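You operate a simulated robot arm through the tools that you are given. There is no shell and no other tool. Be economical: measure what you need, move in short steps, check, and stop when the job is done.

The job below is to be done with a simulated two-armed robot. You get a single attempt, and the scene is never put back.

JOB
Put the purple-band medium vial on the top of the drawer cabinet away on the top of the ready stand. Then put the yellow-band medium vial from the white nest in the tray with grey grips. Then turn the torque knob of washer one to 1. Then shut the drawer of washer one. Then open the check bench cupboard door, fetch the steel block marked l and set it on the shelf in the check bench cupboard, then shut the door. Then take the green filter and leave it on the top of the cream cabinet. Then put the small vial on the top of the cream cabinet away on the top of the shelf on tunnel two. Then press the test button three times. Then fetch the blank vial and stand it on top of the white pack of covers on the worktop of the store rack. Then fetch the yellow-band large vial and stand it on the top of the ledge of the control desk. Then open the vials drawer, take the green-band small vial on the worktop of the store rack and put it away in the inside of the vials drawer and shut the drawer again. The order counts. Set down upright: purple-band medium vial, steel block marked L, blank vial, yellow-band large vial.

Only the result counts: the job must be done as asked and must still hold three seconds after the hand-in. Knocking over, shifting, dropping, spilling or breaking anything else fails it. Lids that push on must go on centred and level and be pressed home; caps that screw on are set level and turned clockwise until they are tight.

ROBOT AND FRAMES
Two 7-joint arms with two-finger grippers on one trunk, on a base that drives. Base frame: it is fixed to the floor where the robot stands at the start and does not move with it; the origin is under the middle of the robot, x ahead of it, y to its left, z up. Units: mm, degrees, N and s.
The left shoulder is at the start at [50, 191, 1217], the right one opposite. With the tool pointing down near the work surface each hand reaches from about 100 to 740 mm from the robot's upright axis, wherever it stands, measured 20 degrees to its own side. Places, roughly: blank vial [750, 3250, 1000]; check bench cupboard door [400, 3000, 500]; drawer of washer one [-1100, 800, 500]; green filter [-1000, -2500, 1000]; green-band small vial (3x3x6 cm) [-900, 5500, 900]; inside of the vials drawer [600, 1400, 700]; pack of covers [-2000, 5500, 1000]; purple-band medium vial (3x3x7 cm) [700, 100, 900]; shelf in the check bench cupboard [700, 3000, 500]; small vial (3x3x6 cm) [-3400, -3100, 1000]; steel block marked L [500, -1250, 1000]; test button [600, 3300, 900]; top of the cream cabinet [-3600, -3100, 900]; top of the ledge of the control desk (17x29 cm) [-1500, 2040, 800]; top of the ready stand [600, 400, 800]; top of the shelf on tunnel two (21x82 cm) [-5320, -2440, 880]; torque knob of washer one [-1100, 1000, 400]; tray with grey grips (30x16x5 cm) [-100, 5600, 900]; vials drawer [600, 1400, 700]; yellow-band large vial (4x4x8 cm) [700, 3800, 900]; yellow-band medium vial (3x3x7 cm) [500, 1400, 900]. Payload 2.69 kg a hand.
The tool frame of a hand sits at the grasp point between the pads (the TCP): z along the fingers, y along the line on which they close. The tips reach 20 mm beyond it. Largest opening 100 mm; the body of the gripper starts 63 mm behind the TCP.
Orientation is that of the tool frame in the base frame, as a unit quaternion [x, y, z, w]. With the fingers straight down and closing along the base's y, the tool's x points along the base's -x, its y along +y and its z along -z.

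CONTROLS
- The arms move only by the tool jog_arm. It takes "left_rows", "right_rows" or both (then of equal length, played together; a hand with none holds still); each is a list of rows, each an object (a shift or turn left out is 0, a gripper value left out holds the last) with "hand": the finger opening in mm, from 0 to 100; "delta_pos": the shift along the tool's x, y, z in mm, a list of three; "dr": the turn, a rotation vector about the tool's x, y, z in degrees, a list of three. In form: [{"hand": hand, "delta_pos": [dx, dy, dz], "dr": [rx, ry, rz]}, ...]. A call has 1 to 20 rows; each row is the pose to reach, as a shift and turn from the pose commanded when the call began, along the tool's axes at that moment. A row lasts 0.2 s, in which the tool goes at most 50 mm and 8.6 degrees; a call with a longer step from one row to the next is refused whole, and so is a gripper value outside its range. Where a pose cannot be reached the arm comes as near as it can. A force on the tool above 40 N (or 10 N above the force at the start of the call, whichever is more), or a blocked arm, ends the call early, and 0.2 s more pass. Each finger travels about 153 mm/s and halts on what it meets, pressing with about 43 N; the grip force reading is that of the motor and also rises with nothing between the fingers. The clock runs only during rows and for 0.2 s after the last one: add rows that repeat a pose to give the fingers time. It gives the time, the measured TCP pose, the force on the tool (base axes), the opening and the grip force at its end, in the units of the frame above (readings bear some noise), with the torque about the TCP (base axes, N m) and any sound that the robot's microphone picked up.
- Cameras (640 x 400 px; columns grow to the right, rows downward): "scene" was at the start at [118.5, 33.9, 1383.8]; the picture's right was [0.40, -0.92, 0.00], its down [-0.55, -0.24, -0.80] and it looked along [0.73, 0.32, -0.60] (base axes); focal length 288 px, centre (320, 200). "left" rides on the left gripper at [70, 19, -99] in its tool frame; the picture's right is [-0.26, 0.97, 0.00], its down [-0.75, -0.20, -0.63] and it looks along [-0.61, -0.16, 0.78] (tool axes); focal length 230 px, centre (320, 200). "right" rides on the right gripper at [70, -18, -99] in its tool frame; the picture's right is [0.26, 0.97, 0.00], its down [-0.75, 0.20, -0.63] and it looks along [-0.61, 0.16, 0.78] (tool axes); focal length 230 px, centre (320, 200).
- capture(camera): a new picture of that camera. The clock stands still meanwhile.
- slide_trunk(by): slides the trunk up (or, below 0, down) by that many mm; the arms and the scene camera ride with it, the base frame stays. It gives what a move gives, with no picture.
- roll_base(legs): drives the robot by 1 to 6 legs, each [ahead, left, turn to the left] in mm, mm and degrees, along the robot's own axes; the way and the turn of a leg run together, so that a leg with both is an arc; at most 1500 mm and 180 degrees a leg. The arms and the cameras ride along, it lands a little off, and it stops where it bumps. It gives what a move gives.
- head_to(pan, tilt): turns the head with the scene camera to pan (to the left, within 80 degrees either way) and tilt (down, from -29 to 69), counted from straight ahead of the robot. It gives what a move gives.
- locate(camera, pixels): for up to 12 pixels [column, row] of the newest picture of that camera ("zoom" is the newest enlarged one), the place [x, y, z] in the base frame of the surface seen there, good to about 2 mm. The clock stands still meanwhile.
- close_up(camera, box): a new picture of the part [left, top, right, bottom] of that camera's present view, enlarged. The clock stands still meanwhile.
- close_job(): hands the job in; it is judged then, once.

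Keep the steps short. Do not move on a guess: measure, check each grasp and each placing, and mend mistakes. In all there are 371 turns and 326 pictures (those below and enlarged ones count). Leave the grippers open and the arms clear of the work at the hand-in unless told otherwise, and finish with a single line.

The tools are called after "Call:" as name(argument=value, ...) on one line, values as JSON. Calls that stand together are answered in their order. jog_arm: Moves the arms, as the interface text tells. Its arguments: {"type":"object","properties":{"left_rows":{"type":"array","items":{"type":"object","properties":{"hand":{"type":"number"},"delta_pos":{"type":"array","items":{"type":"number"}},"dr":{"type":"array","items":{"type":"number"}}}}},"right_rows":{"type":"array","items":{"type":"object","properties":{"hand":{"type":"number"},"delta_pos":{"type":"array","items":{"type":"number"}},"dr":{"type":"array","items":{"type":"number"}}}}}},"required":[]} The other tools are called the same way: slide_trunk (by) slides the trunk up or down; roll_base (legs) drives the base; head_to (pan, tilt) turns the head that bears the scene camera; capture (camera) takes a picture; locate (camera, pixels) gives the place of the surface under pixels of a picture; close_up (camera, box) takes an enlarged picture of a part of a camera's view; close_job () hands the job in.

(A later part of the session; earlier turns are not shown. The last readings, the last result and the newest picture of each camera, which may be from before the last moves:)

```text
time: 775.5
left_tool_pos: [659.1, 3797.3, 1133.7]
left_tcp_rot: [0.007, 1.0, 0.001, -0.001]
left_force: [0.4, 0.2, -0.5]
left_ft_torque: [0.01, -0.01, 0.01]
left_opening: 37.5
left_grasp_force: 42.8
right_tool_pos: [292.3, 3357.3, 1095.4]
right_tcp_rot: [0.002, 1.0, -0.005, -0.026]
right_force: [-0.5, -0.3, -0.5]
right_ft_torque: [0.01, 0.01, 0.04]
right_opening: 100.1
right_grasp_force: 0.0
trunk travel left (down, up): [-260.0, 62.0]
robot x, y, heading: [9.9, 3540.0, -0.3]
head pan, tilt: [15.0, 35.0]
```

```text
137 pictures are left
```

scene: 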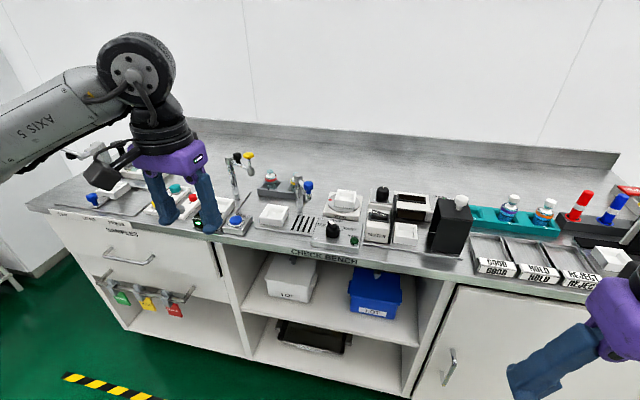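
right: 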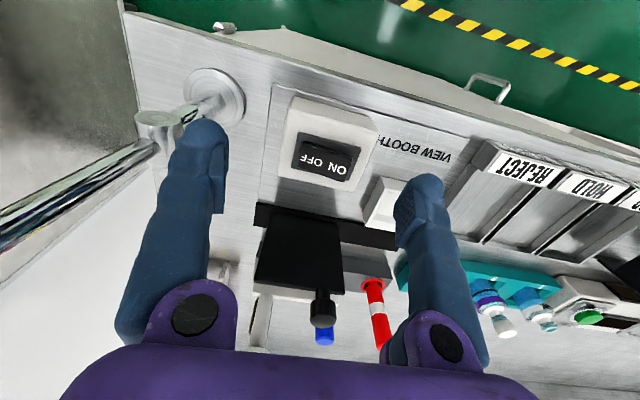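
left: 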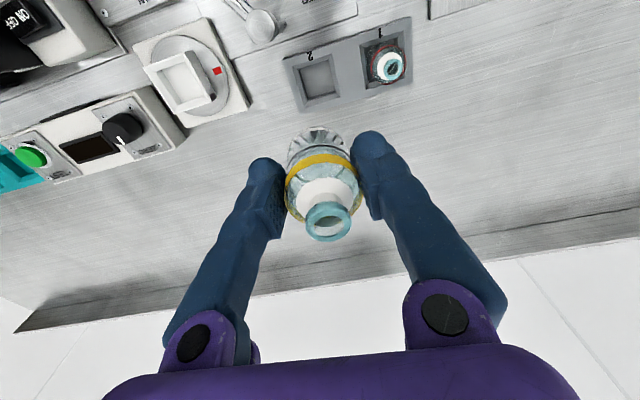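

Held. Back off and drive to look at the control desk from the north.

Call:
roll_base(legs=[[-500, 0, 0]])

Call:
jog_arm(left_rows=[{"delta_pos": [45, 0, 0]}, {"delta_pos": [90, 0, 0]}, {"delta_pos": [135, 0, 0]}, {"delta_pos": [180, 10, 0]}, {"delta_pos": [225, 20, 0]}, {"delta_pos": [250, 30, 0]}])

Call:
roll_base(legs=[[-800, 0, 0], [0, 0, -90]])

Call:
head_to(pan=0, tilt=35)

Call:
capture(camera="scene")

```text
time: 778.5
left_tool_pos: [157.6, 3798.8, 1135.3]
left_tcp_rot: [0.008, 1.0, 0.001, 0.001]
left_force: [-0.1, 1.7, -0.3]
left_ft_torque: [-0.03, -0.03, 0.02]
left_opening: 37.2
left_grasp_force: 42.7
right_tool_pos: [-209.3, 3360.1, 1095.2]
right_tcp_rot: [0.005, 1.0, -0.006, -0.027]
right_force: [-0.1, 0.8, 0.3]
right_ft_torque: [0.0, 0.01, 0.01]
right_opening: 100.1
right_grasp_force: 0.0
trunk travel left (down, up): [-260.0, 62.0]
robot x, y, heading: [-487.9, 3542.3, -0.5]
head pan, tilt: [15.0, 35.0]
```

```text
time: 779.9
left_tool_pos: [-91.4, 3834.8, 1133.1]
left_tcp_rot: [0.008, 1.0, 0.001, 0.001]
left_force: [-0.7, -0.2, -0.4]
left_ft_torque: [0.01, 0.02, -0.01]
left_opening: 37.3
left_grasp_force: 42.9
right_tool_pos: [-209.7, 3361.4, 1096.0]
right_tcp_rot: [0.005, 1.0, -0.004, -0.026]
right_force: [-1.0, 0.5, -0.6]
right_ft_torque: [-0.01, -0.01, 0.0]
right_opening: 100.0
right_grasp_force: 0.0
trunk travel left (down, up): [-260.0, 62.0]
robot x, y, heading: [-494.9, 3544.1, -0.7]
head pan, tilt: [15.0, 35.0]
```

```text
time: 788.0
left_tool_pos: [-991.3, 3152.2, 1133.7]
left_tcp_rot: [0.721, 0.693, 0.001, 0.0]
left_force: [-0.2, 0.0, -1.1]
left_ft_torque: [0.03, 0.01, -0.01]
left_opening: 37.4
left_grasp_force: 42.6
right_tool_pos: [-1462.6, 3279.9, 1096.2]
right_tcp_rot: [0.718, 0.695, 0.016, -0.022]
right_force: [-0.3, 0.4, 0.5]
right_ft_torque: [0.02, 0.02, 0.01]
right_opening: 100.1
right_grasp_force: 0.1
trunk travel left (down, up): [-260.0, 62.0]
robot x, y, heading: [-1270.1, 3557.3, -91.9]
head pan, tilt: [15.0, 35.0]
```

```text
time: 788.7
left_tool_pos: [-991.8, 3152.0, 1133.1]
left_tcp_rot: [0.721, 0.693, 0.0, 0.001]
left_force: [-0.5, -1.2, 0.0]
left_ft_torque: [0.0, 0.01, 0.02]
left_opening: 37.0
left_grasp_force: 42.8
right_tool_pos: [-1463.0, 3279.9, 1096.1]
right_tcp_rot: [0.717, 0.696, 0.015, -0.022]
right_force: [0.0, -0.1, 0.8]
right_ft_torque: [0.0, 0.0, 0.05]
right_opening: 100.1
right_grasp_force: 0.1
trunk travel left (down, up): [-260.0, 62.0]
robot x, y, heading: [-1271.5, 3557.4, -92.1]
head pan, tilt: [0.0, 35.0]
```

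```text
136 pictures are left
```

scene: 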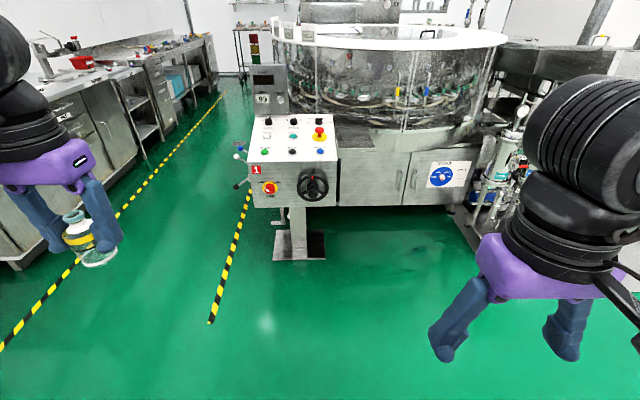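

Call:
locate(camera="scene", pixels=[[345, 140], [380, 145], [420, 145], [345, 155], [335, 170], [255, 180], [300, 260], [380, 155], [440, 140], [300, 150], [340, 200]])

Call:
close_up(camera="scene", box=[220, 50, 500, 270])

```text
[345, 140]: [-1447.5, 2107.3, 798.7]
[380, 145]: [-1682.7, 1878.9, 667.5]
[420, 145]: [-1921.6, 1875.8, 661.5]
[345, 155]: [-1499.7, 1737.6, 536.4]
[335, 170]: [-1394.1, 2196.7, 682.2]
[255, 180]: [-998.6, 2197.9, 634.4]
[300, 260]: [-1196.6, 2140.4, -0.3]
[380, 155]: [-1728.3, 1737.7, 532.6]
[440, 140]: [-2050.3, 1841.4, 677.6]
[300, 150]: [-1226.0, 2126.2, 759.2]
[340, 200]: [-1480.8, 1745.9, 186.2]
```

```text
1.82 times, centred on (360, 160) of scene
```

zoom: 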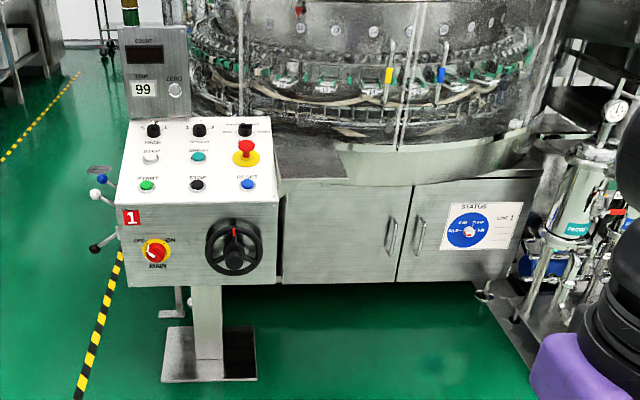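

The ledge is the flat grey plate at z≈799 right of the sloped panel (x≈-1410…-1590, y≈1890…2190). Position the robot for the left hand.

Call:
roll_base(legs=[[0, 0, 2.1], [0, -490, 0], [880, 0, 0]])

Call:
head_to(pan=25, tilt=45)

Call:
capture(camera="scene")

```text
time: 798.1
left_tool_pos: [-1464.8, 2289.0, 1133.7]
left_tcp_rot: [0.708, 0.707, 0.0, 0.002]
left_force: [0.3, 0.0, -1.7]
left_ft_torque: [0.02, 0.0, 0.02]
left_opening: 37.0
left_grasp_force: 43.5
right_tool_pos: [-1940.2, 2399.7, 1095.6]
right_tcp_rot: [0.704, 0.71, 0.015, -0.022]
right_force: [-0.1, 0.6, -0.7]
right_ft_torque: [0.0, 0.01, 0.0]
right_opening: 100.3
right_grasp_force: 0.0
trunk travel left (down, up): [-260.0, 62.0]
robot x, y, heading: [-1758.4, 2684.6, -89.6]
head pan, tilt: [0.0, 35.0]
```

```text
time: 799.0
left_tool_pos: [-1465.0, 2290.1, 1132.8]
left_tcp_rot: [0.708, 0.706, 0.001, 0.001]
left_force: [-0.3, -1.0, -0.7]
left_ft_torque: [-0.01, 0.03, -0.03]
left_opening: 37.2
left_grasp_force: 42.5
right_tool_pos: [-1939.2, 2399.3, 1096.3]
right_tcp_rot: [0.704, 0.709, 0.015, -0.023]
right_force: [0.4, 0.5, 0.7]
right_ft_torque: [0.0, -0.02, 0.0]
right_opening: 99.9
right_grasp_force: 0.0
trunk travel left (down, up): [-260.0, 62.0]
robot x, y, heading: [-1759.5, 2683.4, -89.6]
head pan, tilt: [25.0, 45.0]
```

```text
134 pictures are left
```

scene: 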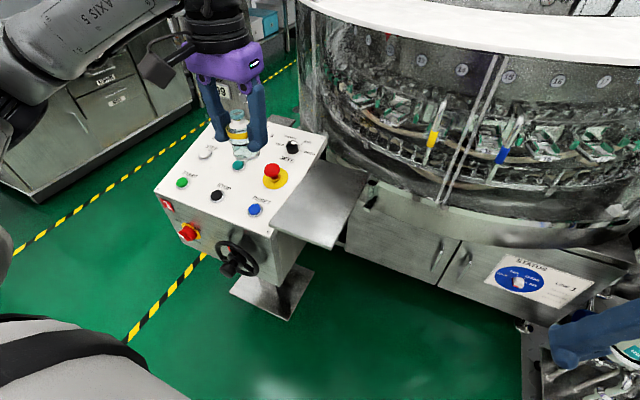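

Call:
locate(camera="scene", pixels=[[275, 215], [330, 243], [358, 180], [320, 168], [315, 205], [330, 195], [345, 205], [295, 205]])

```text
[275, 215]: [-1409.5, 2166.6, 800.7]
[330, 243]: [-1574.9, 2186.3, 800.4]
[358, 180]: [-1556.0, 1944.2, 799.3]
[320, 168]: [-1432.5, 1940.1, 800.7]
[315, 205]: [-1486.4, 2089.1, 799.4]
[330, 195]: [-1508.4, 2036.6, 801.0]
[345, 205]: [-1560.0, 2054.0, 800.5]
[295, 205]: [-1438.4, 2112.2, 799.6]
```

Call:
slide_trunk(by=-150)

Call:
jog_arm(left_rows=[{"delta_pos": [-40, -8, 0]}, {"delta_pos": [-80, -16, 0]}, {"delta_pos": [-120, -22, 5]}, {"delta_pos": [-160, -27, 20]}, {"delta_pos": [-195, -27, 45]}, {"delta_pos": [-210, -27, 80]}, {"delta_pos": [-210, -27, 105]}, {"delta_pos": [-210, -27, 105]}])

Call:
capture(camera="left")

Call:
capture(camera="scene")

```text
time: 800.8
left_tool_pos: [-1463.5, 2289.8, 983.3]
left_tcp_rot: [0.708, 0.706, 0.0, 0.002]
left_force: [0.0, 0.5, -0.8]
left_ft_torque: [0.03, -0.01, -0.03]
left_opening: 37.2
left_grasp_force: 42.6
right_tool_pos: [-1941.1, 2399.0, 946.1]
right_tcp_rot: [0.704, 0.71, 0.015, -0.023]
right_force: [0.8, 0.5, 1.3]
right_ft_torque: [0.01, 0.0, -0.02]
right_opening: 99.9
right_grasp_force: 0.0
trunk travel left (down, up): [-110.0, 212.0]
robot x, y, heading: [-1759.4, 2685.6, -89.9]
head pan, tilt: [25.0, 45.0]
```

```text
time: 802.6
left_tool_pos: [-1492.6, 2080.0, 878.6]
left_tcp_rot: [0.708, 0.706, 0.0, 0.0]
left_force: [0.1, 0.2, 0.6]
left_ft_torque: [0.01, -0.04, 0.0]
left_opening: 37.3
left_grasp_force: 42.6
right_tool_pos: [-1940.3, 2400.2, 945.6]
right_tcp_rot: [0.704, 0.71, 0.015, -0.022]
right_force: [0.5, -0.5, 0.3]
right_ft_torque: [-0.03, 0.01, -0.03]
right_opening: 100.0
right_grasp_force: 0.1
trunk travel left (down, up): [-110.0, 212.0]
robot x, y, heading: [-1762.1, 2685.5, -89.6]
head pan, tilt: [25.0, 45.0]
```

```text
133 pictures are left
```

left: 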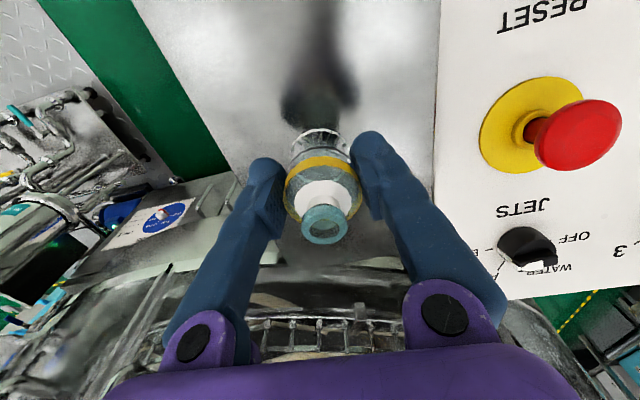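

```text
132 pictures are left
```

scene: 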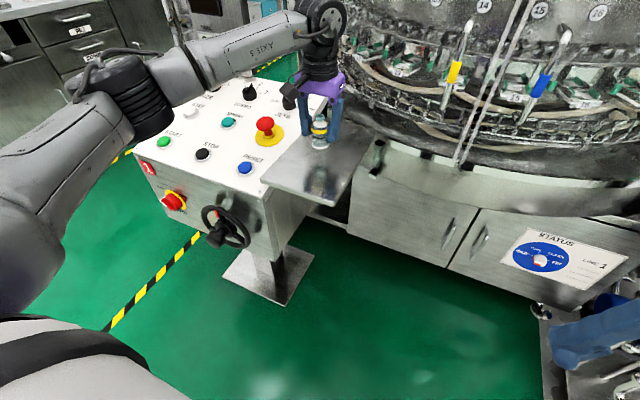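

Call:
jog_arm(left_rows=[{"delta_pos": [0, 0, 10]}, {"delta_pos": [0, 0, 20]}, {"delta_pos": [0, 0, 24]}, {"delta_pos": [0, 0, 26]}, {"delta_pos": [0, 0, 26]}])

Call:
close_up(camera="scene", box=[260, 70, 400, 210])

```text
time: 803.8
left_tool_pos: [-1491.9, 2079.2, 852.1]
left_tcp_rot: [0.708, 0.706, 0.0, 0.001]
left_force: [0.1, -0.3, -1.1]
left_ft_torque: [-0.02, 0.03, -0.04]
left_opening: 36.9
left_grasp_force: 43.4
right_tool_pos: [-1939.8, 2399.8, 945.0]
right_tcp_rot: [0.704, 0.71, 0.014, -0.022]
right_force: [0.2, -0.7, 0.0]
right_ft_torque: [-0.05, 0.01, -0.01]
right_opening: 100.4
right_grasp_force: 0.1
trunk travel left (down, up): [-110.0, 212.0]
robot x, y, heading: [-1761.9, 2686.0, -89.7]
head pan, tilt: [25.0, 45.0]
```

```text
2.86 times, centred on (330, 140) of scene
```

zoom: 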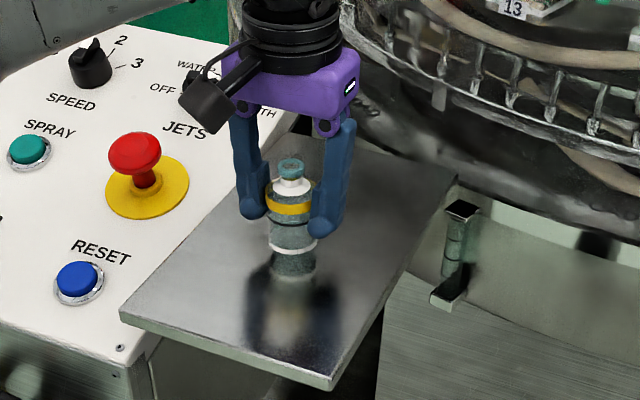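

Call:
jog_arm(left_rows=[{"delta_pos": [0, 0, 2]}, {"delta_pos": [0, 0, 4]}, {"delta_pos": [0, 0, 4]}])

```text
time: 804.6
left_tool_pos: [-1491.9, 2079.2, 848.3]
left_tcp_rot: [0.708, 0.706, 0.001, 0.001]
left_force: [0.2, -0.4, 0.1]
left_ft_torque: [-0.02, -0.02, -0.02]
left_opening: 37.1
left_grasp_force: 42.9
right_tool_pos: [-1941.1, 2400.3, 947.2]
right_tcp_rot: [0.704, 0.71, 0.014, -0.022]
right_force: [0.4, 0.7, -0.8]
right_ft_torque: [0.0, -0.02, 0.0]
right_opening: 99.9
right_grasp_force: 0.0
trunk travel left (down, up): [-110.0, 212.0]
robot x, y, heading: [-1757.4, 2683.3, -89.4]
head pan, tilt: [25.0, 45.0]
```

Call:
jog_arm(left_rows=[{"delta_pos": [0, 0, 1.5]}, {"delta_pos": [0, 0, 3]}, {"delta_pos": [0, 0, 3]}])

```text
time: 805.4
left_tool_pos: [-1491.6, 2079.2, 845.2]
left_tcp_rot: [0.708, 0.706, 0.0, 0.001]
left_force: [0.4, 0.1, 2.7]
left_ft_torque: [0.0, -0.09, 0.03]
left_opening: 37.2
left_grasp_force: 43.3
right_tool_pos: [-1939.4, 2399.8, 945.4]
right_tcp_rot: [0.704, 0.709, 0.015, -0.022]
right_force: [1.6, 0.1, 0.1]
right_ft_torque: [0.02, -0.01, 0.01]
right_opening: 100.2
right_grasp_force: 0.1
trunk travel left (down, up): [-110.0, 212.0]
robot x, y, heading: [-1761.3, 2682.9, -89.5]
head pan, tilt: [25.0, 45.0]
```

Contact (2.7 N). Open and lift away.

Call:
jog_arm(left_rows=[{"hand": 44}, {"hand": 58}, {"hand": 58}, {"delta_pos": [0, 0, -40]}, {"delta_pos": [0, 0, -85]}, {"delta_pos": [0, 0, -120]}, {"delta_pos": [40, 0, -140]}, {"delta_pos": [85, 0, -140]}, {"delta_pos": [130, 0, -140]}, {"delta_pos": [175, 0, -140]}, {"delta_pos": [220, 0, -140]}, {"delta_pos": [220, 0, -140]}])

Call:
close_up(camera="scene", box=[240, 70, 400, 210])

```text
time: 808.0
left_tool_pos: [-1491.5, 2298.3, 984.2]
left_tcp_rot: [0.707, 0.707, 0.0, 0.001]
left_force: [0.1, 0.3, 0.3]
left_ft_torque: [-0.04, 0.0, 0.04]
left_opening: 57.8
left_grasp_force: 0.0
right_tool_pos: [-1938.9, 2399.6, 945.4]
right_tcp_rot: [0.705, 0.709, 0.015, -0.022]
right_force: [0.0, 0.0, 0.5]
right_ft_torque: [0.03, -0.03, 0.0]
right_opening: 100.1
right_grasp_force: 0.0
trunk travel left (down, up): [-110.0, 212.0]
robot x, y, heading: [-1759.3, 2683.6, -89.8]
head pan, tilt: [25.0, 45.0]
```

```text
2.86 times, centred on (320, 140) of scene
```

zoom: 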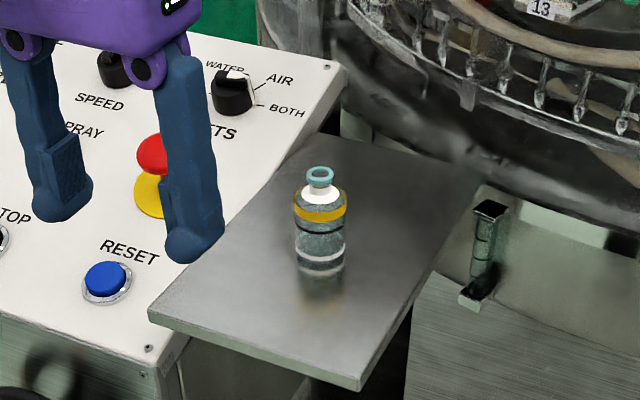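

The yellow vial stands on the ledge. Now the vials drawer: drive to the preparing bench and look.

Call:
roll_base(legs=[[-450, 0, 0], [0, 1350, 0], [1450, 0, 0], [550, 0, 0], [0, 0, 90]])

Call:
head_to(pan=15, tilt=45)

Call:
capture(camera="scene")

```text
time: 835.8
left_tool_pos: [-52.0, 1343.2, 984.5]
left_tcp_rot: [0.036, 0.999, 0.001, 0.0]
left_force: [0.1, 0.5, -1.3]
left_ft_torque: [0.01, -0.01, -0.01]
left_opening: 58.0
left_grasp_force: 0.1
right_tool_pos: [-184.5, 903.6, 945.1]
right_tcp_rot: [0.032, 0.999, -0.004, -0.026]
right_force: [-0.7, -0.6, -0.7]
right_ft_torque: [0.02, 0.02, -0.02]
right_opening: 100.0
right_grasp_force: 0.2
trunk travel left (down, up): [-110.0, 212.0]
robot x, y, heading: [-454.4, 1102.0, -3.8]
head pan, tilt: [25.0, 45.0]
```

```text
time: 836.5
left_tool_pos: [-52.7, 1343.3, 984.9]
left_tcp_rot: [0.036, 0.999, 0.001, -0.001]
left_force: [0.0, 0.1, 0.1]
left_ft_torque: [-0.01, 0.0, -0.02]
left_opening: 58.1
left_grasp_force: 0.0
right_tool_pos: [-183.4, 904.0, 945.5]
right_tcp_rot: [0.031, 0.999, -0.005, -0.027]
right_force: [-0.3, 0.7, -0.4]
right_ft_torque: [0.02, 0.01, 0.0]
right_opening: 99.8
right_grasp_force: 0.1
trunk travel left (down, up): [-110.0, 212.0]
robot x, y, heading: [-454.1, 1103.0, -3.7]
head pan, tilt: [15.0, 45.0]
```

```text
129 pictures are left
```

scene: 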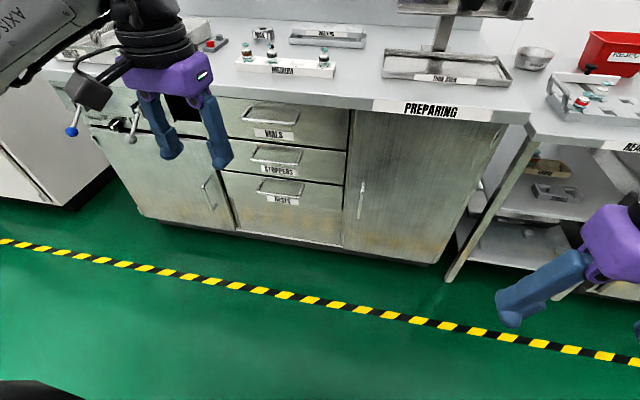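

Call:
close_up(camera="scene", box=[210, 85, 370, 205])

Call:
locate(camera="scene", pixels=[[245, 116], [272, 122], [297, 125], [275, 135], [230, 130], [340, 130], [285, 108], [248, 110]])

```text
3.33 times, centred on (290, 145) of scene
```

zoom: 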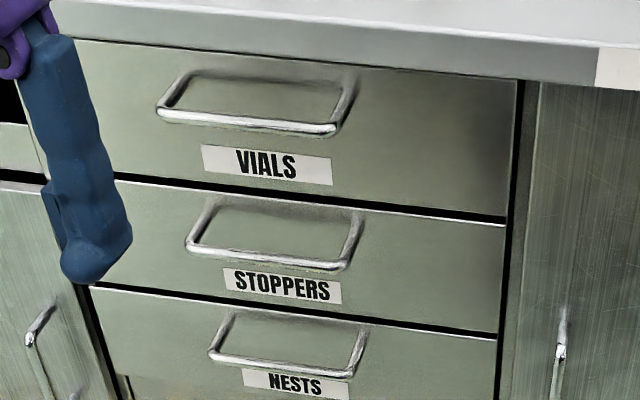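

```text
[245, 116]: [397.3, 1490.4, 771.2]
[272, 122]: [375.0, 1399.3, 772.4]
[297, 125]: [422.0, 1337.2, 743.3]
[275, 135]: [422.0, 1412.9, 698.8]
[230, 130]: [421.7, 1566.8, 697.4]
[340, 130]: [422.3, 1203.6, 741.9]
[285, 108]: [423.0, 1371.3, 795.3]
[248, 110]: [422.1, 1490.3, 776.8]
```

The top drawer is labelled VIALS; handle bar at x≈377, z≈772, y≈1335–1480. I'll grip the bar with the tool pitched 45° and rolled 90°. Align the base, lower the trunk and rotate the tool in free space.

Call:
roll_base(legs=[[0, 0, 3.7], [0, 60, 0]])

Call:
slide_trunk(by=-110)

Call:
jog_arm(left_rows=[{"hand": 50, "delta_pos": [-5, 0, 5], "dr": [2.9, -2.9, -7.1]}, {"delta_pos": [-10, 0, 10], "dr": [5.9, -5.9, -14.2]}, {"delta_pos": [-15, 0, 15], "dr": [8.8, -8.8, -21.2]}, {"delta_pos": [-20, 0, 20], "dr": [11.7, -11.7, -28.3]}, {"delta_pos": [-25, 0, 25], "dr": [14.7, -14.7, -35.4]}, {"delta_pos": [-30, 0, 30], "dr": [17.6, -17.6, -42.5]}, {"delta_pos": [-35, 0, 35], "dr": [20.5, -20.5, -49.5]}, {"delta_pos": [-40, 0, 40], "dr": [23.5, -23.5, -56.6]}, {"delta_pos": [-45, 0, 45], "dr": [26.4, -26.4, -63.7]}, {"delta_pos": [-50, 0, 50], "dr": [29.3, -29.3, -70.7]}, {"delta_pos": [-55, 0, 55], "dr": [32.3, -32.3, -77.8]}, {"delta_pos": [-60, 0, 60], "dr": [35.2, -35.2, -84.9]}, {"delta_pos": [-60, 0, 60], "dr": [35.2, -35.2, -84.9]}])

Call:
capture(camera="scene")

```text
time: 838.1
left_tool_pos: [-68.8, 1429.8, 983.9]
left_tcp_rot: [0.002, 1.0, 0.001, -0.001]
left_force: [-0.5, 0.6, -0.5]
left_ft_torque: [-0.01, 0.0, -0.02]
left_opening: 58.0
left_grasp_force: 0.1
right_tool_pos: [-171.0, 981.0, 945.8]
right_tcp_rot: [-0.002, 1.0, -0.005, -0.026]
right_force: [-0.2, -0.3, -0.2]
right_ft_torque: [0.0, 0.0, 0.04]
right_opening: 99.9
right_grasp_force: 0.2
trunk travel left (down, up): [-110.0, 212.0]
robot x, y, heading: [-459.0, 1163.1, -0.1]
head pan, tilt: [15.0, 45.0]
```

```text
time: 839.6
left_tool_pos: [-69.1, 1428.1, 876.4]
left_tcp_rot: [0.002, 1.0, 0.001, 0.0]
left_force: [0.2, 0.3, 0.4]
left_ft_torque: [0.03, -0.02, 0.01]
left_opening: 58.1
left_grasp_force: 0.2
right_tool_pos: [-171.4, 979.6, 836.0]
right_tcp_rot: [-0.002, 1.0, -0.006, -0.027]
right_force: [-0.2, -0.1, -0.4]
right_ft_torque: [0.01, 0.01, 0.03]
right_opening: 99.9
right_grasp_force: 0.0
trunk travel left (down, up): [0.0, 322.0]
robot x, y, heading: [-454.9, 1162.2, -0.1]
head pan, tilt: [15.0, 45.0]
```

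```text
time: 842.4
left_tool_pos: [-10.0, 1427.2, 814.1]
left_tcp_rot: [-0.651, 0.655, -0.272, 0.271]
left_force: [0.0, 0.3, -1.1]
left_ft_torque: [-0.02, -0.03, 0.0]
left_opening: 50.1
left_grasp_force: 0.1
right_tool_pos: [-171.7, 980.0, 835.7]
right_tcp_rot: [-0.002, 1.0, -0.005, -0.026]
right_force: [-0.2, -0.4, -0.6]
right_ft_torque: [-0.02, 0.0, -0.03]
right_opening: 99.8
right_grasp_force: 0.0
trunk travel left (down, up): [0.0, 322.0]
robot x, y, heading: [-458.6, 1162.4, 0.0]
head pan, tilt: [15.0, 45.0]
```

```text
127 pictures are left
```

scene: 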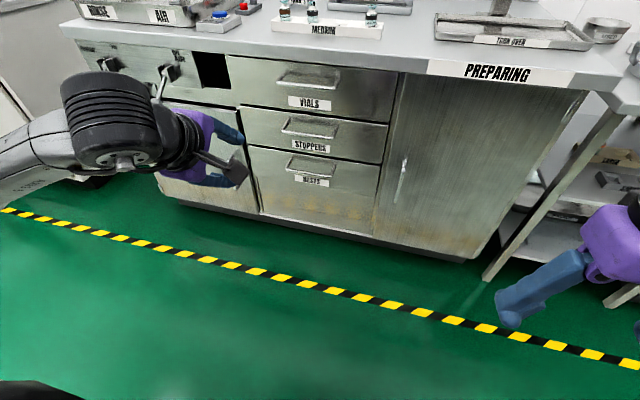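

The tool reached pitch 45°/roll 90°. Drive up so that the tool axis points at the bar, and look.

Call:
roll_base(legs=[[325, -19, 0]])

Call:
slide_trunk(by=17)

Call:
capture(camera="left")

Call:
capture(camera="scene")

```text
time: 844.5
left_tool_pos: [317.4, 1404.8, 813.6]
left_tcp_rot: [-0.649, 0.657, -0.273, 0.27]
left_force: [-1.0, 0.9, 0.3]
left_ft_torque: [0.01, 0.03, -0.02]
left_opening: 49.8
left_grasp_force: 0.0
right_tool_pos: [152.8, 959.2, 836.3]
right_tcp_rot: [0.002, 1.0, -0.005, -0.026]
right_force: [-0.2, 0.2, 0.3]
right_ft_torque: [-0.02, -0.03, -0.02]
right_opening: 100.1
right_grasp_force: 0.1
trunk travel left (down, up): [0.0, 322.0]
robot x, y, heading: [-129.8, 1139.9, -0.1]
head pan, tilt: [15.0, 45.0]
```

```text
time: 845.2
left_tool_pos: [316.7, 1405.2, 832.3]
left_tcp_rot: [-0.649, 0.657, -0.273, 0.27]
left_force: [0.0, 0.3, 0.8]
left_ft_torque: [-0.05, -0.01, 0.03]
left_opening: 49.6
left_grasp_force: 0.1
right_tool_pos: [153.0, 958.9, 853.9]
right_tcp_rot: [0.002, 1.0, -0.005, -0.026]
right_force: [0.1, 0.3, -0.8]
right_ft_torque: [-0.01, -0.03, 0.02]
right_opening: 99.9
right_grasp_force: 0.0
trunk travel left (down, up): [-17.0, 305.0]
robot x, y, heading: [-127.3, 1138.8, -0.4]
head pan, tilt: [15.0, 45.0]
```

```text
126 pictures are left
```

left: 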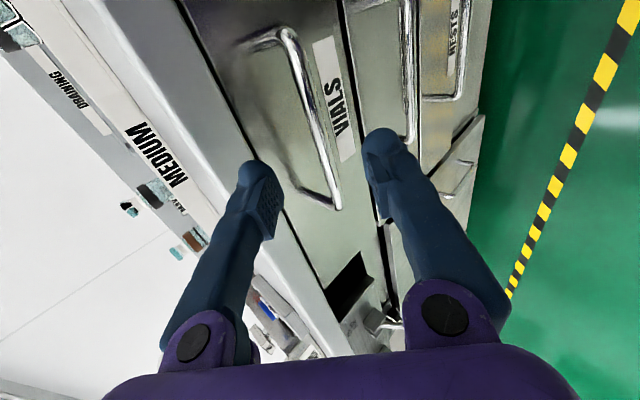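

```text
125 pictures are left
```

scene: 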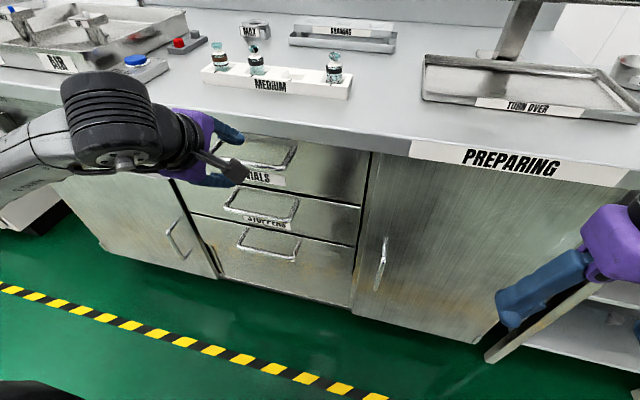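

Call:
locate(camera="left", pixels=[[300, 70], [312, 120], [325, 165], [335, 195], [260, 40], [240, 130], [285, 215], [330, 110]])

```text
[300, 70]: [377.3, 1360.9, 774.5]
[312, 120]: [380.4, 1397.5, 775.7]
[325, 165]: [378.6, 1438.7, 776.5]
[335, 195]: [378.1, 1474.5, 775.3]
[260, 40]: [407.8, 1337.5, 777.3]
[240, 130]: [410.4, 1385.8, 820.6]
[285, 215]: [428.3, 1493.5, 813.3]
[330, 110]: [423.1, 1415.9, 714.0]
```

Bar centre ≈ (381, 772). Narrow to 36 mm and advance 85 mm along the tool axis, then close.

Call:
jog_arm(left_rows=[{"hand": 36, "delta_pos": [0, -2, 30]}, {"delta_pos": [0, -3, 60]}, {"delta_pos": [0, -3, 84]}, {"delta_pos": [0, -3, 84]}])

Call:
capture(camera="left")

```text
time: 846.2
left_tool_pos: [377.6, 1404.8, 772.9]
left_tcp_rot: [-0.649, 0.657, -0.272, 0.27]
left_force: [0.1, 0.0, -0.6]
left_ft_torque: [-0.01, 0.03, -0.02]
left_opening: 35.6
left_grasp_force: 0.1
right_tool_pos: [153.3, 958.5, 853.4]
right_tcp_rot: [0.001, 1.0, -0.005, -0.026]
right_force: [1.1, -1.2, -0.2]
right_ft_torque: [-0.01, 0.01, 0.01]
right_opening: 99.9
right_grasp_force: 0.1
trunk travel left (down, up): [-17.0, 305.0]
robot x, y, heading: [-130.7, 1139.9, -0.1]
head pan, tilt: [15.0, 45.0]
```

```text
124 pictures are left
```

left: 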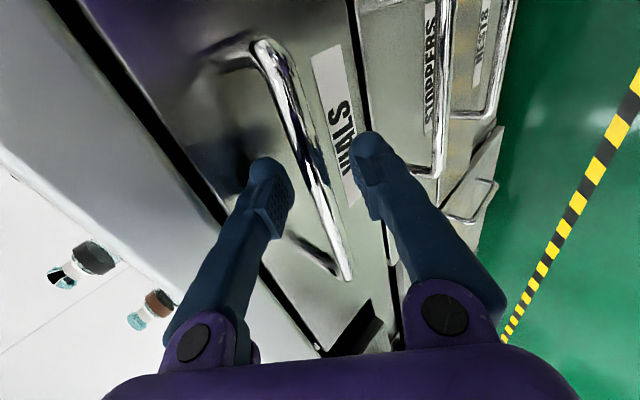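

The bar lies between the fingers. Close, then pull with the base by 120 mm and check.

Call:
jog_arm(left_rows=[{"hand": 2}, {"hand": 2}, {"hand": 2}, {"hand": 2}])

Call:
roll_base(legs=[[-120, 0, 0]])

Call:
capture(camera="scene")

```text
time: 847.2
left_tool_pos: [377.8, 1403.9, 769.7]
left_tcp_rot: [-0.649, 0.658, -0.27, 0.269]
left_force: [0.3, -2.6, -11.3]
left_ft_torque: [-0.38, 0.06, 0.54]
left_opening: 6.8
left_grasp_force: 34.4
right_tool_pos: [153.6, 960.3, 852.4]
right_tcp_rot: [0.002, 1.0, -0.005, -0.026]
right_force: [0.1, -0.4, 1.1]
right_ft_torque: [0.0, -0.02, -0.03]
right_opening: 100.0
right_grasp_force: 0.1
trunk travel left (down, up): [-17.0, 305.0]
robot x, y, heading: [-129.4, 1143.8, -0.0]
head pan, tilt: [15.0, 45.0]
```

```text
time: 848.4
left_tool_pos: [260.3, 1403.6, 770.6]
left_tcp_rot: [-0.649, 0.659, -0.271, 0.267]
left_force: [0.5, -5.0, -22.6]
left_ft_torque: [-0.35, 0.05, 0.29]
left_opening: 6.5
left_grasp_force: 34.8
right_tool_pos: [35.5, 960.5, 852.3]
right_tcp_rot: [0.002, 1.0, -0.005, -0.027]
right_force: [-1.0, -0.1, 0.5]
right_ft_torque: [-0.03, 0.01, -0.02]
right_opening: 99.9
right_grasp_force: 0.0
trunk travel left (down, up): [-17.0, 305.0]
robot x, y, heading: [-247.8, 1142.3, -0.2]
head pan, tilt: [15.0, 45.0]
```

```text
123 pictures are left
```

scene: 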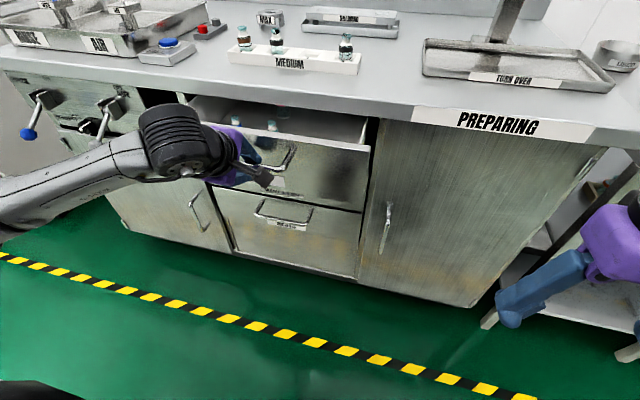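

The drawer opens; vials stand inside. Pull another 110 mm.

Call:
roll_base(legs=[[-110, 0, 0]])

Call:
capture(camera="scene")

```text
time: 849.6
left_tool_pos: [151.6, 1405.0, 770.3]
left_tcp_rot: [-0.648, 0.66, -0.271, 0.268]
left_force: [0.7, 2.8, -11.3]
left_ft_torque: [-0.33, 0.0, 0.42]
left_opening: 6.6
left_grasp_force: 34.8
right_tool_pos: [-74.3, 960.3, 851.9]
right_tcp_rot: [0.003, 1.0, -0.005, -0.026]
right_force: [-1.0, 0.5, -0.8]
right_ft_torque: [0.04, 0.01, 0.0]
right_opening: 100.2
right_grasp_force: 0.0
trunk travel left (down, up): [-17.0, 305.0]
robot x, y, heading: [-357.0, 1145.7, -0.4]
head pan, tilt: [15.0, 45.0]
```

```text
122 pictures are left
```

scene: 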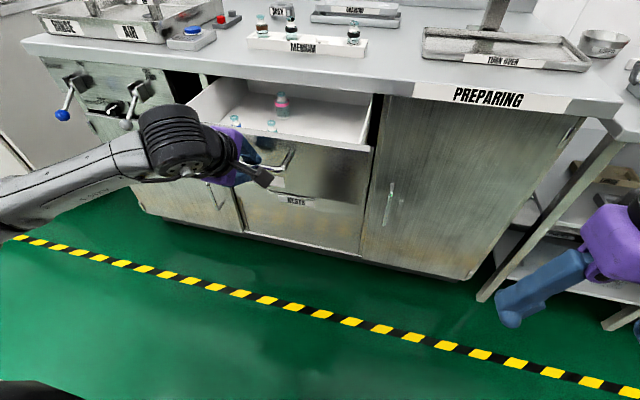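

Call:
close_up(camera="scene", box=[180, 70, 390, 200])

Call:
locate(camera="scene", pixels=[[330, 130], [310, 125], [345, 125], [282, 108], [282, 100], [272, 125], [236, 120], [340, 145], [260, 105], [320, 140], [355, 140], [300, 110]])

```text
3.05 times, centred on (285, 135) of scene
```

zoom: 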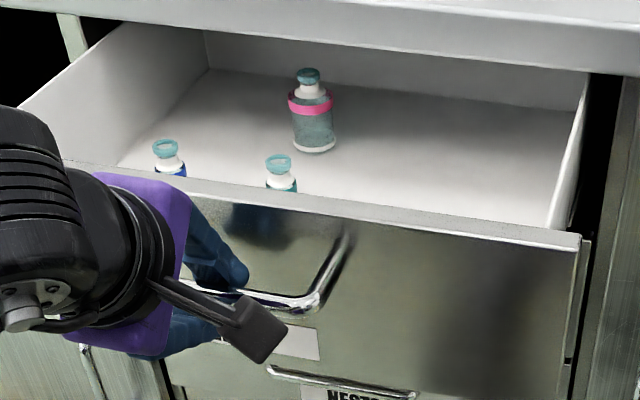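

```text
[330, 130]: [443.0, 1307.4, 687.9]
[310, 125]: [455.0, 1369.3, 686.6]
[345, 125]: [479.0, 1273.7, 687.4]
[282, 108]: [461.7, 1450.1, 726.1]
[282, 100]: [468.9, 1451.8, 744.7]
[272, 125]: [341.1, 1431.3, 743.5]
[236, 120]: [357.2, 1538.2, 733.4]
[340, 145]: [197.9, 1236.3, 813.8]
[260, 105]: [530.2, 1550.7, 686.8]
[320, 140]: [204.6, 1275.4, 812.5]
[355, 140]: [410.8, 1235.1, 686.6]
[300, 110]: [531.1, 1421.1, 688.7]
```

Drawer open by 226 mm; floor z≈687, front top z≈813. A free spot is at about (330,1310). Release the handle and retreat; then return the tool to vertical.

Call:
jog_arm(left_rows=[{"hand": 36}, {"hand": 36}, {"delta_pos": [0, 0, -35]}, {"delta_pos": [0, 0, -75]}, {"delta_pos": [0, 0, -115]}, {"delta_pos": [0, 0, -115]}])

Call:
roll_base(legs=[[-100, 0, 0]])

Call:
jog_arm(left_rows=[{"delta_pos": [0, 0, -5], "dr": [-2.9, 2.9, 7.1]}, {"delta_pos": [0, 0, -10], "dr": [-5.9, 5.9, 14.2]}, {"delta_pos": [0, 0, -15], "dr": [-8.8, 8.8, 21.2]}, {"delta_pos": [0, 0, -20], "dr": [-11.7, 11.7, 28.3]}, {"delta_pos": [0, 0, -20], "dr": [-14.7, 14.7, 35.4]}, {"delta_pos": [0, 0, -20], "dr": [-17.6, 17.6, 42.5]}, {"delta_pos": [0, 0, -20], "dr": [-20.5, 20.5, 49.5]}, {"delta_pos": [0, 0, -20], "dr": [-23.5, 23.5, 56.6]}, {"delta_pos": [0, 0, -20], "dr": [-26.4, 26.4, 63.7]}, {"delta_pos": [0, 0, -20], "dr": [-29.3, 29.3, 70.7]}, {"delta_pos": [0, 0, -20], "dr": [-32.3, 32.3, 77.8]}, {"delta_pos": [0, 0, -20], "dr": [-35.2, 35.2, 84.9]}, {"delta_pos": [0, 0, -20], "dr": [-35.2, 35.2, 84.9]}])

Call:
capture(camera="scene")

```text
time: 851.0
left_tool_pos: [76.2, 1404.8, 855.5]
left_tcp_rot: [-0.648, 0.66, -0.27, 0.268]
left_force: [-0.8, -0.7, 0.4]
left_ft_torque: [0.01, -0.01, 0.01]
left_opening: 36.1
left_grasp_force: 0.1
left hand out of reach, approached as far as the arm can: row 5, 6
right_tool_pos: [-74.4, 959.3, 853.0]
right_tcp_rot: [0.003, 1.0, -0.006, -0.027]
right_force: [0.6, -0.3, -0.3]
right_ft_torque: [0.01, -0.02, -0.01]
right_opening: 100.0
right_grasp_force: 0.0
trunk travel left (down, up): [-17.0, 305.0]
robot x, y, heading: [-354.1, 1146.3, -0.4]
head pan, tilt: [15.0, 45.0]
```

```text
time: 852.1
left_tool_pos: [-23.6, 1406.1, 854.6]
left_tcp_rot: [-0.648, 0.66, -0.27, 0.268]
left_force: [0.0, 0.6, -1.0]
left_ft_torque: [0.0, -0.04, 0.01]
left_opening: 36.1
left_grasp_force: 0.1
right_tool_pos: [-175.9, 961.5, 853.6]
right_tcp_rot: [0.005, 1.0, -0.005, -0.027]
right_force: [-0.5, 0.2, -0.2]
right_ft_torque: [0.0, -0.01, -0.03]
right_opening: 99.8
right_grasp_force: 0.1
trunk travel left (down, up): [-17.0, 305.0]
robot x, y, heading: [-460.2, 1144.6, -0.6]
head pan, tilt: [15.0, 45.0]
```

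```text
time: 855.0
left_tool_pos: [-37.5, 1404.9, 869.4]
left_tcp_rot: [0.01, 1.0, 0.001, -0.003]
left_force: [-0.7, 0.6, 0.1]
left_ft_torque: [0.02, 0.02, -0.02]
left_opening: 35.9
left_grasp_force: 0.1
right_tool_pos: [-175.2, 960.4, 853.6]
right_tcp_rot: [0.004, 1.0, -0.006, -0.026]
right_force: [-0.4, -0.4, -0.7]
right_ft_torque: [-0.03, -0.02, -0.01]
right_opening: 100.1
right_grasp_force: 0.0
trunk travel left (down, up): [-17.0, 305.0]
robot x, y, heading: [-460.3, 1139.5, -0.6]
head pan, tilt: [15.0, 45.0]
```

```text
120 pictures are left
```

scene: 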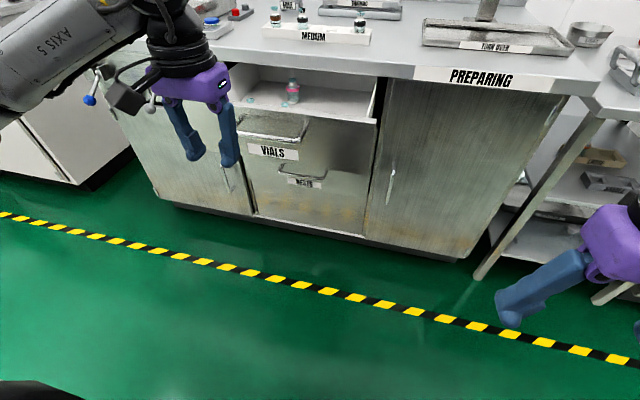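

The drawer stays open. Go to the store rack for the green-band small vial.

Call:
slide_trunk(by=200)

Call:
roll_base(legs=[[100, 0, 0.6], [0, 0, 90], [1500, 0, 0], [1500, 0, 0], [0, 260, 0]])

Call:
head_to(pan=5, tilt=28)

Call:
capture(camera="scene")

```text
time: 857.1
left_tool_pos: [-37.8, 1405.7, 1069.1]
left_tcp_rot: [0.009, 1.0, 0.002, -0.002]
left_force: [-0.3, 0.1, -0.4]
left_ft_torque: [-0.01, 0.03, 0.04]
left_opening: 36.0
left_grasp_force: 0.2
right_tool_pos: [-175.3, 960.4, 1052.8]
right_tcp_rot: [0.004, 1.0, -0.005, -0.026]
right_force: [-0.5, 0.4, -0.4]
right_ft_torque: [0.0, 0.03, 0.02]
right_opening: 99.9
right_grasp_force: 0.0
trunk travel left (down, up): [-217.0, 105.0]
robot x, y, heading: [-455.9, 1147.2, -0.4]
head pan, tilt: [15.0, 45.0]
```

```text
time: 878.7
left_tool_pos: [-984.0, 4553.6, 1069.4]
left_tcp_rot: [0.725, -0.689, 0.001, 0.002]
left_force: [0.0, -0.7, 0.2]
left_ft_torque: [0.01, 0.01, -0.02]
left_opening: 36.0
left_grasp_force: 0.0
right_tool_pos: [-531.6, 4446.1, 1052.6]
right_tcp_rot: [0.728, -0.685, 0.023, 0.014]
right_force: [0.2, 0.1, -0.8]
right_ft_torque: [-0.02, -0.02, 0.05]
right_opening: 99.9
right_grasp_force: 0.0
trunk travel left (down, up): [-217.0, 105.0]
robot x, y, heading: [-694.0, 4150.6, 93.5]
head pan, tilt: [15.0, 45.0]
```

```text
time: 879.5
left_tool_pos: [-985.5, 4552.9, 1069.8]
left_tcp_rot: [0.725, -0.689, 0.001, 0.004]
left_force: [0.1, 0.5, 0.5]
left_ft_torque: [0.0, -0.02, -0.05]
left_opening: 35.9
left_grasp_force: 0.3
right_tool_pos: [-531.5, 4446.6, 1052.4]
right_tcp_rot: [0.728, -0.685, 0.023, 0.014]
right_force: [-1.0, -0.2, -0.6]
right_ft_torque: [0.01, 0.01, 0.02]
right_opening: 100.3
right_grasp_force: 0.0
trunk travel left (down, up): [-217.0, 105.0]
robot x, y, heading: [-692.3, 4154.0, 93.2]
head pan, tilt: [5.0, 28.0]
```

```text
119 pictures are left
```

scene: 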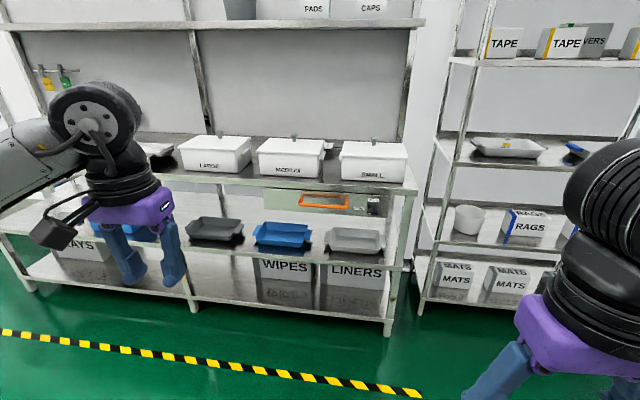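

Call:
slide_trunk(by=105)

Call:
roll_base(legs=[[500, 0, -3.3]])

Call:
head_to(pan=5, tilt=38)

Call:
capture(camera="scene")

```text
time: 880.9
left_tool_pos: [-985.5, 4552.6, 1174.4]
left_tcp_rot: [0.726, -0.688, 0.001, 0.003]
left_force: [0.1, 0.3, -0.8]
left_ft_torque: [0.01, 0.01, 0.01]
left_opening: 35.9
left_grasp_force: 0.1
right_tool_pos: [-531.2, 4446.2, 1157.6]
right_tcp_rot: [0.727, -0.686, 0.023, 0.015]
right_force: [0.1, 0.6, -0.2]
right_ft_torque: [-0.01, 0.01, 0.0]
right_opening: 100.2
right_grasp_force: 0.1
trunk travel left (down, up): [-322.0, 0.0]
robot x, y, heading: [-698.2, 4151.1, 93.3]
head pan, tilt: [5.0, 28.0]
```

```text
time: 883.9
left_tool_pos: [-986.0, 5078.6, 1174.4]
left_tcp_rot: [0.709, -0.705, 0.001, 0.003]
left_force: [0.3, 0.7, -0.3]
left_ft_torque: [0.02, 0.04, 0.01]
left_opening: 36.2
left_grasp_force: 0.0
right_tool_pos: [-536.9, 4951.3, 1158.3]
right_tcp_rot: [0.713, -0.701, 0.023, 0.015]
right_force: [0.3, -0.7, 0.3]
right_ft_torque: [0.01, 0.01, -0.01]
right_opening: 99.8
right_grasp_force: 0.0
trunk travel left (down, up): [-322.0, 0.0]
robot x, y, heading: [-714.5, 4668.8, 90.7]
head pan, tilt: [5.0, 28.0]
```

```text
time: 884.6
left_tool_pos: [-984.5, 5078.5, 1174.3]
left_tcp_rot: [0.709, -0.705, 0.001, 0.003]
left_force: [-0.3, -0.5, 0.6]
left_ft_torque: [0.01, 0.03, 0.01]
left_opening: 36.3
left_grasp_force: 0.1
right_tool_pos: [-535.8, 4951.6, 1157.5]
right_tcp_rot: [0.712, -0.701, 0.022, 0.015]
right_force: [-1.0, 0.2, 0.6]
right_ft_torque: [0.0, 0.0, 0.03]
right_opening: 100.2
right_grasp_force: 0.0
trunk travel left (down, up): [-322.0, 0.0]
robot x, y, heading: [-715.1, 4668.5, 90.2]
head pan, tilt: [5.0, 38.0]
```

```text
118 pictures are left
```

scene: 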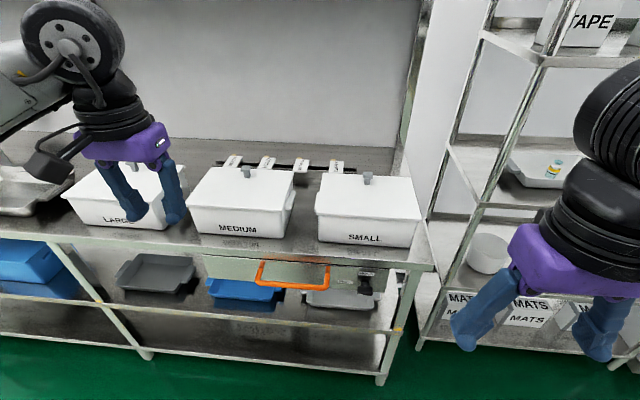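

Call:
locate(camera="scene", pixels=[[245, 172], [367, 180], [240, 188], [365, 195], [240, 225], [365, 238], [305, 200], [305, 220], [230, 165], [335, 165], [300, 180], [150, 235]])

Call:
close_up(camera="scene", box=[180, 130, 440, 270])

Call:
capture(camera="left")

```text
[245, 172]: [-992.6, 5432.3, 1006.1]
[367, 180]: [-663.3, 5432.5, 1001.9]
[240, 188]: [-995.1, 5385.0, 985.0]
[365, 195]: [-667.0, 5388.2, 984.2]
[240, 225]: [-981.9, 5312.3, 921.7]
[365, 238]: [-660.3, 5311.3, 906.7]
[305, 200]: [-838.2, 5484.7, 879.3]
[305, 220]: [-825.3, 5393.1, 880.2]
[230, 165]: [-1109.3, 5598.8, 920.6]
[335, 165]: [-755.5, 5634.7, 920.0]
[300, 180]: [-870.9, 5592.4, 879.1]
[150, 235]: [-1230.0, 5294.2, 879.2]
```

```text
2.46 times, centred on (310, 200) of scene
```

zoom: 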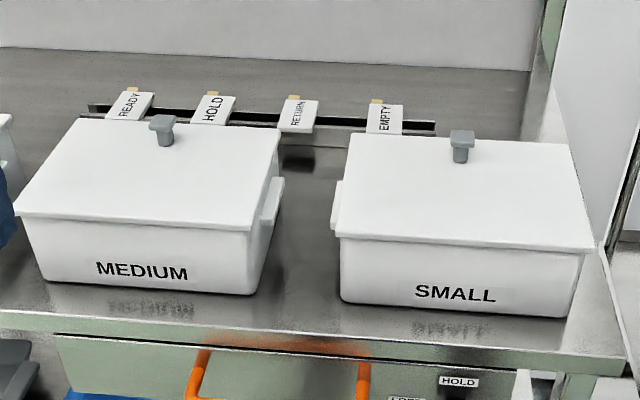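

```text
116 pictures are left
```

left: 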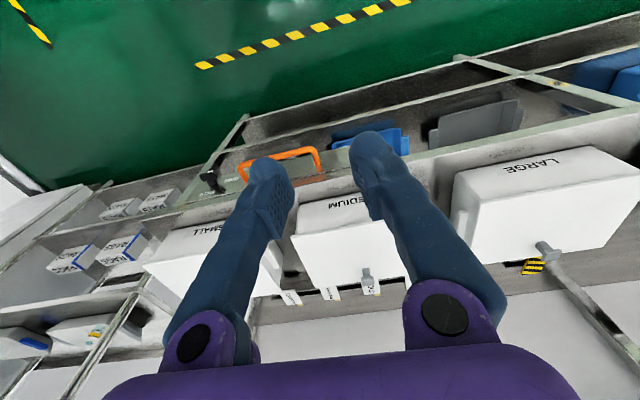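

No vial visible yet; it may stand behind the MEDIUM box. Move closer and look from higher with the hand camera.

Call:
roll_base(legs=[[200, 0, 0]])

Call:
jog_arm(left_rows=[{"delta_pos": [-40, -20, -20]}, {"delta_pos": [-80, -40, -40]}, {"delta_pos": [-120, -60, -40]}, {"delta_pos": [-140, -80, -40]}])

Call:
capture(camera="left")

Call:
capture(camera="scene")

```text
time: 886.2
left_tool_pos: [-986.4, 5281.9, 1175.6]
left_tcp_rot: [0.708, -0.706, 0.001, 0.003]
left_force: [0.2, 0.1, -0.8]
left_ft_torque: [0.02, 0.02, -0.02]
left_opening: 35.9
left_grasp_force: 0.0
right_tool_pos: [-538.7, 5153.5, 1158.0]
right_tcp_rot: [0.711, -0.703, 0.022, 0.014]
right_force: [-0.3, -0.3, -0.1]
right_ft_torque: [0.01, 0.02, 0.03]
right_opening: 100.0
right_grasp_force: 0.0
trunk travel left (down, up): [-322.0, 0.0]
robot x, y, heading: [-717.8, 4866.0, 90.6]
head pan, tilt: [5.0, 38.0]
```

```text
time: 887.2
left_tool_pos: [-907.0, 5425.1, 1212.4]
left_tcp_rot: [0.709, -0.705, 0.001, 0.003]
left_force: [-0.7, -0.4, 0.2]
left_ft_torque: [-0.01, 0.0, 0.02]
left_opening: 35.9
left_grasp_force: 0.0
right_tool_pos: [-535.5, 5154.1, 1159.2]
right_tcp_rot: [0.711, -0.703, 0.021, 0.015]
right_force: [-0.1, 0.6, -0.4]
right_ft_torque: [0.01, 0.02, 0.01]
right_opening: 99.9
right_grasp_force: 0.1
trunk travel left (down, up): [-322.0, 0.0]
robot x, y, heading: [-719.2, 4871.6, 90.7]
head pan, tilt: [5.0, 38.0]
```

```text
115 pictures are left
```

left: 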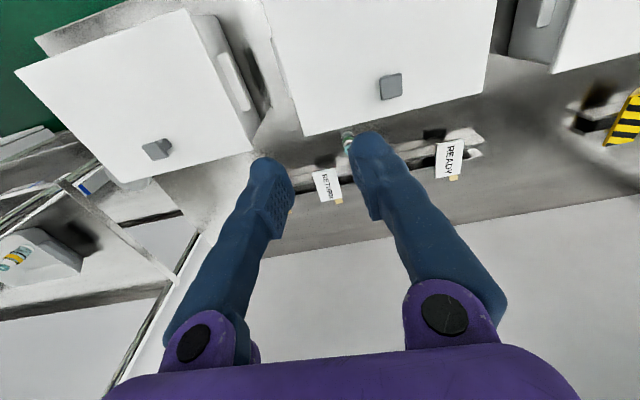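

```text
114 pictures are left
```

scene: 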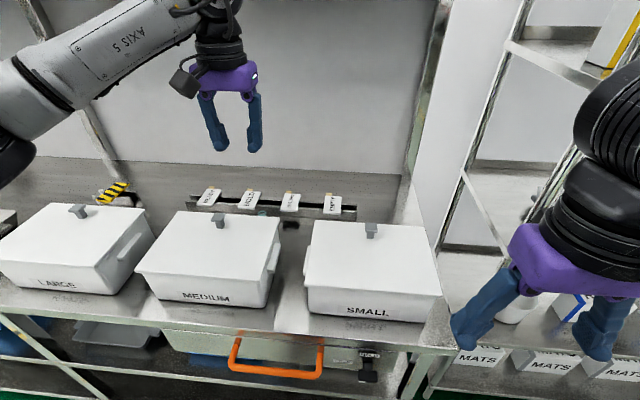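

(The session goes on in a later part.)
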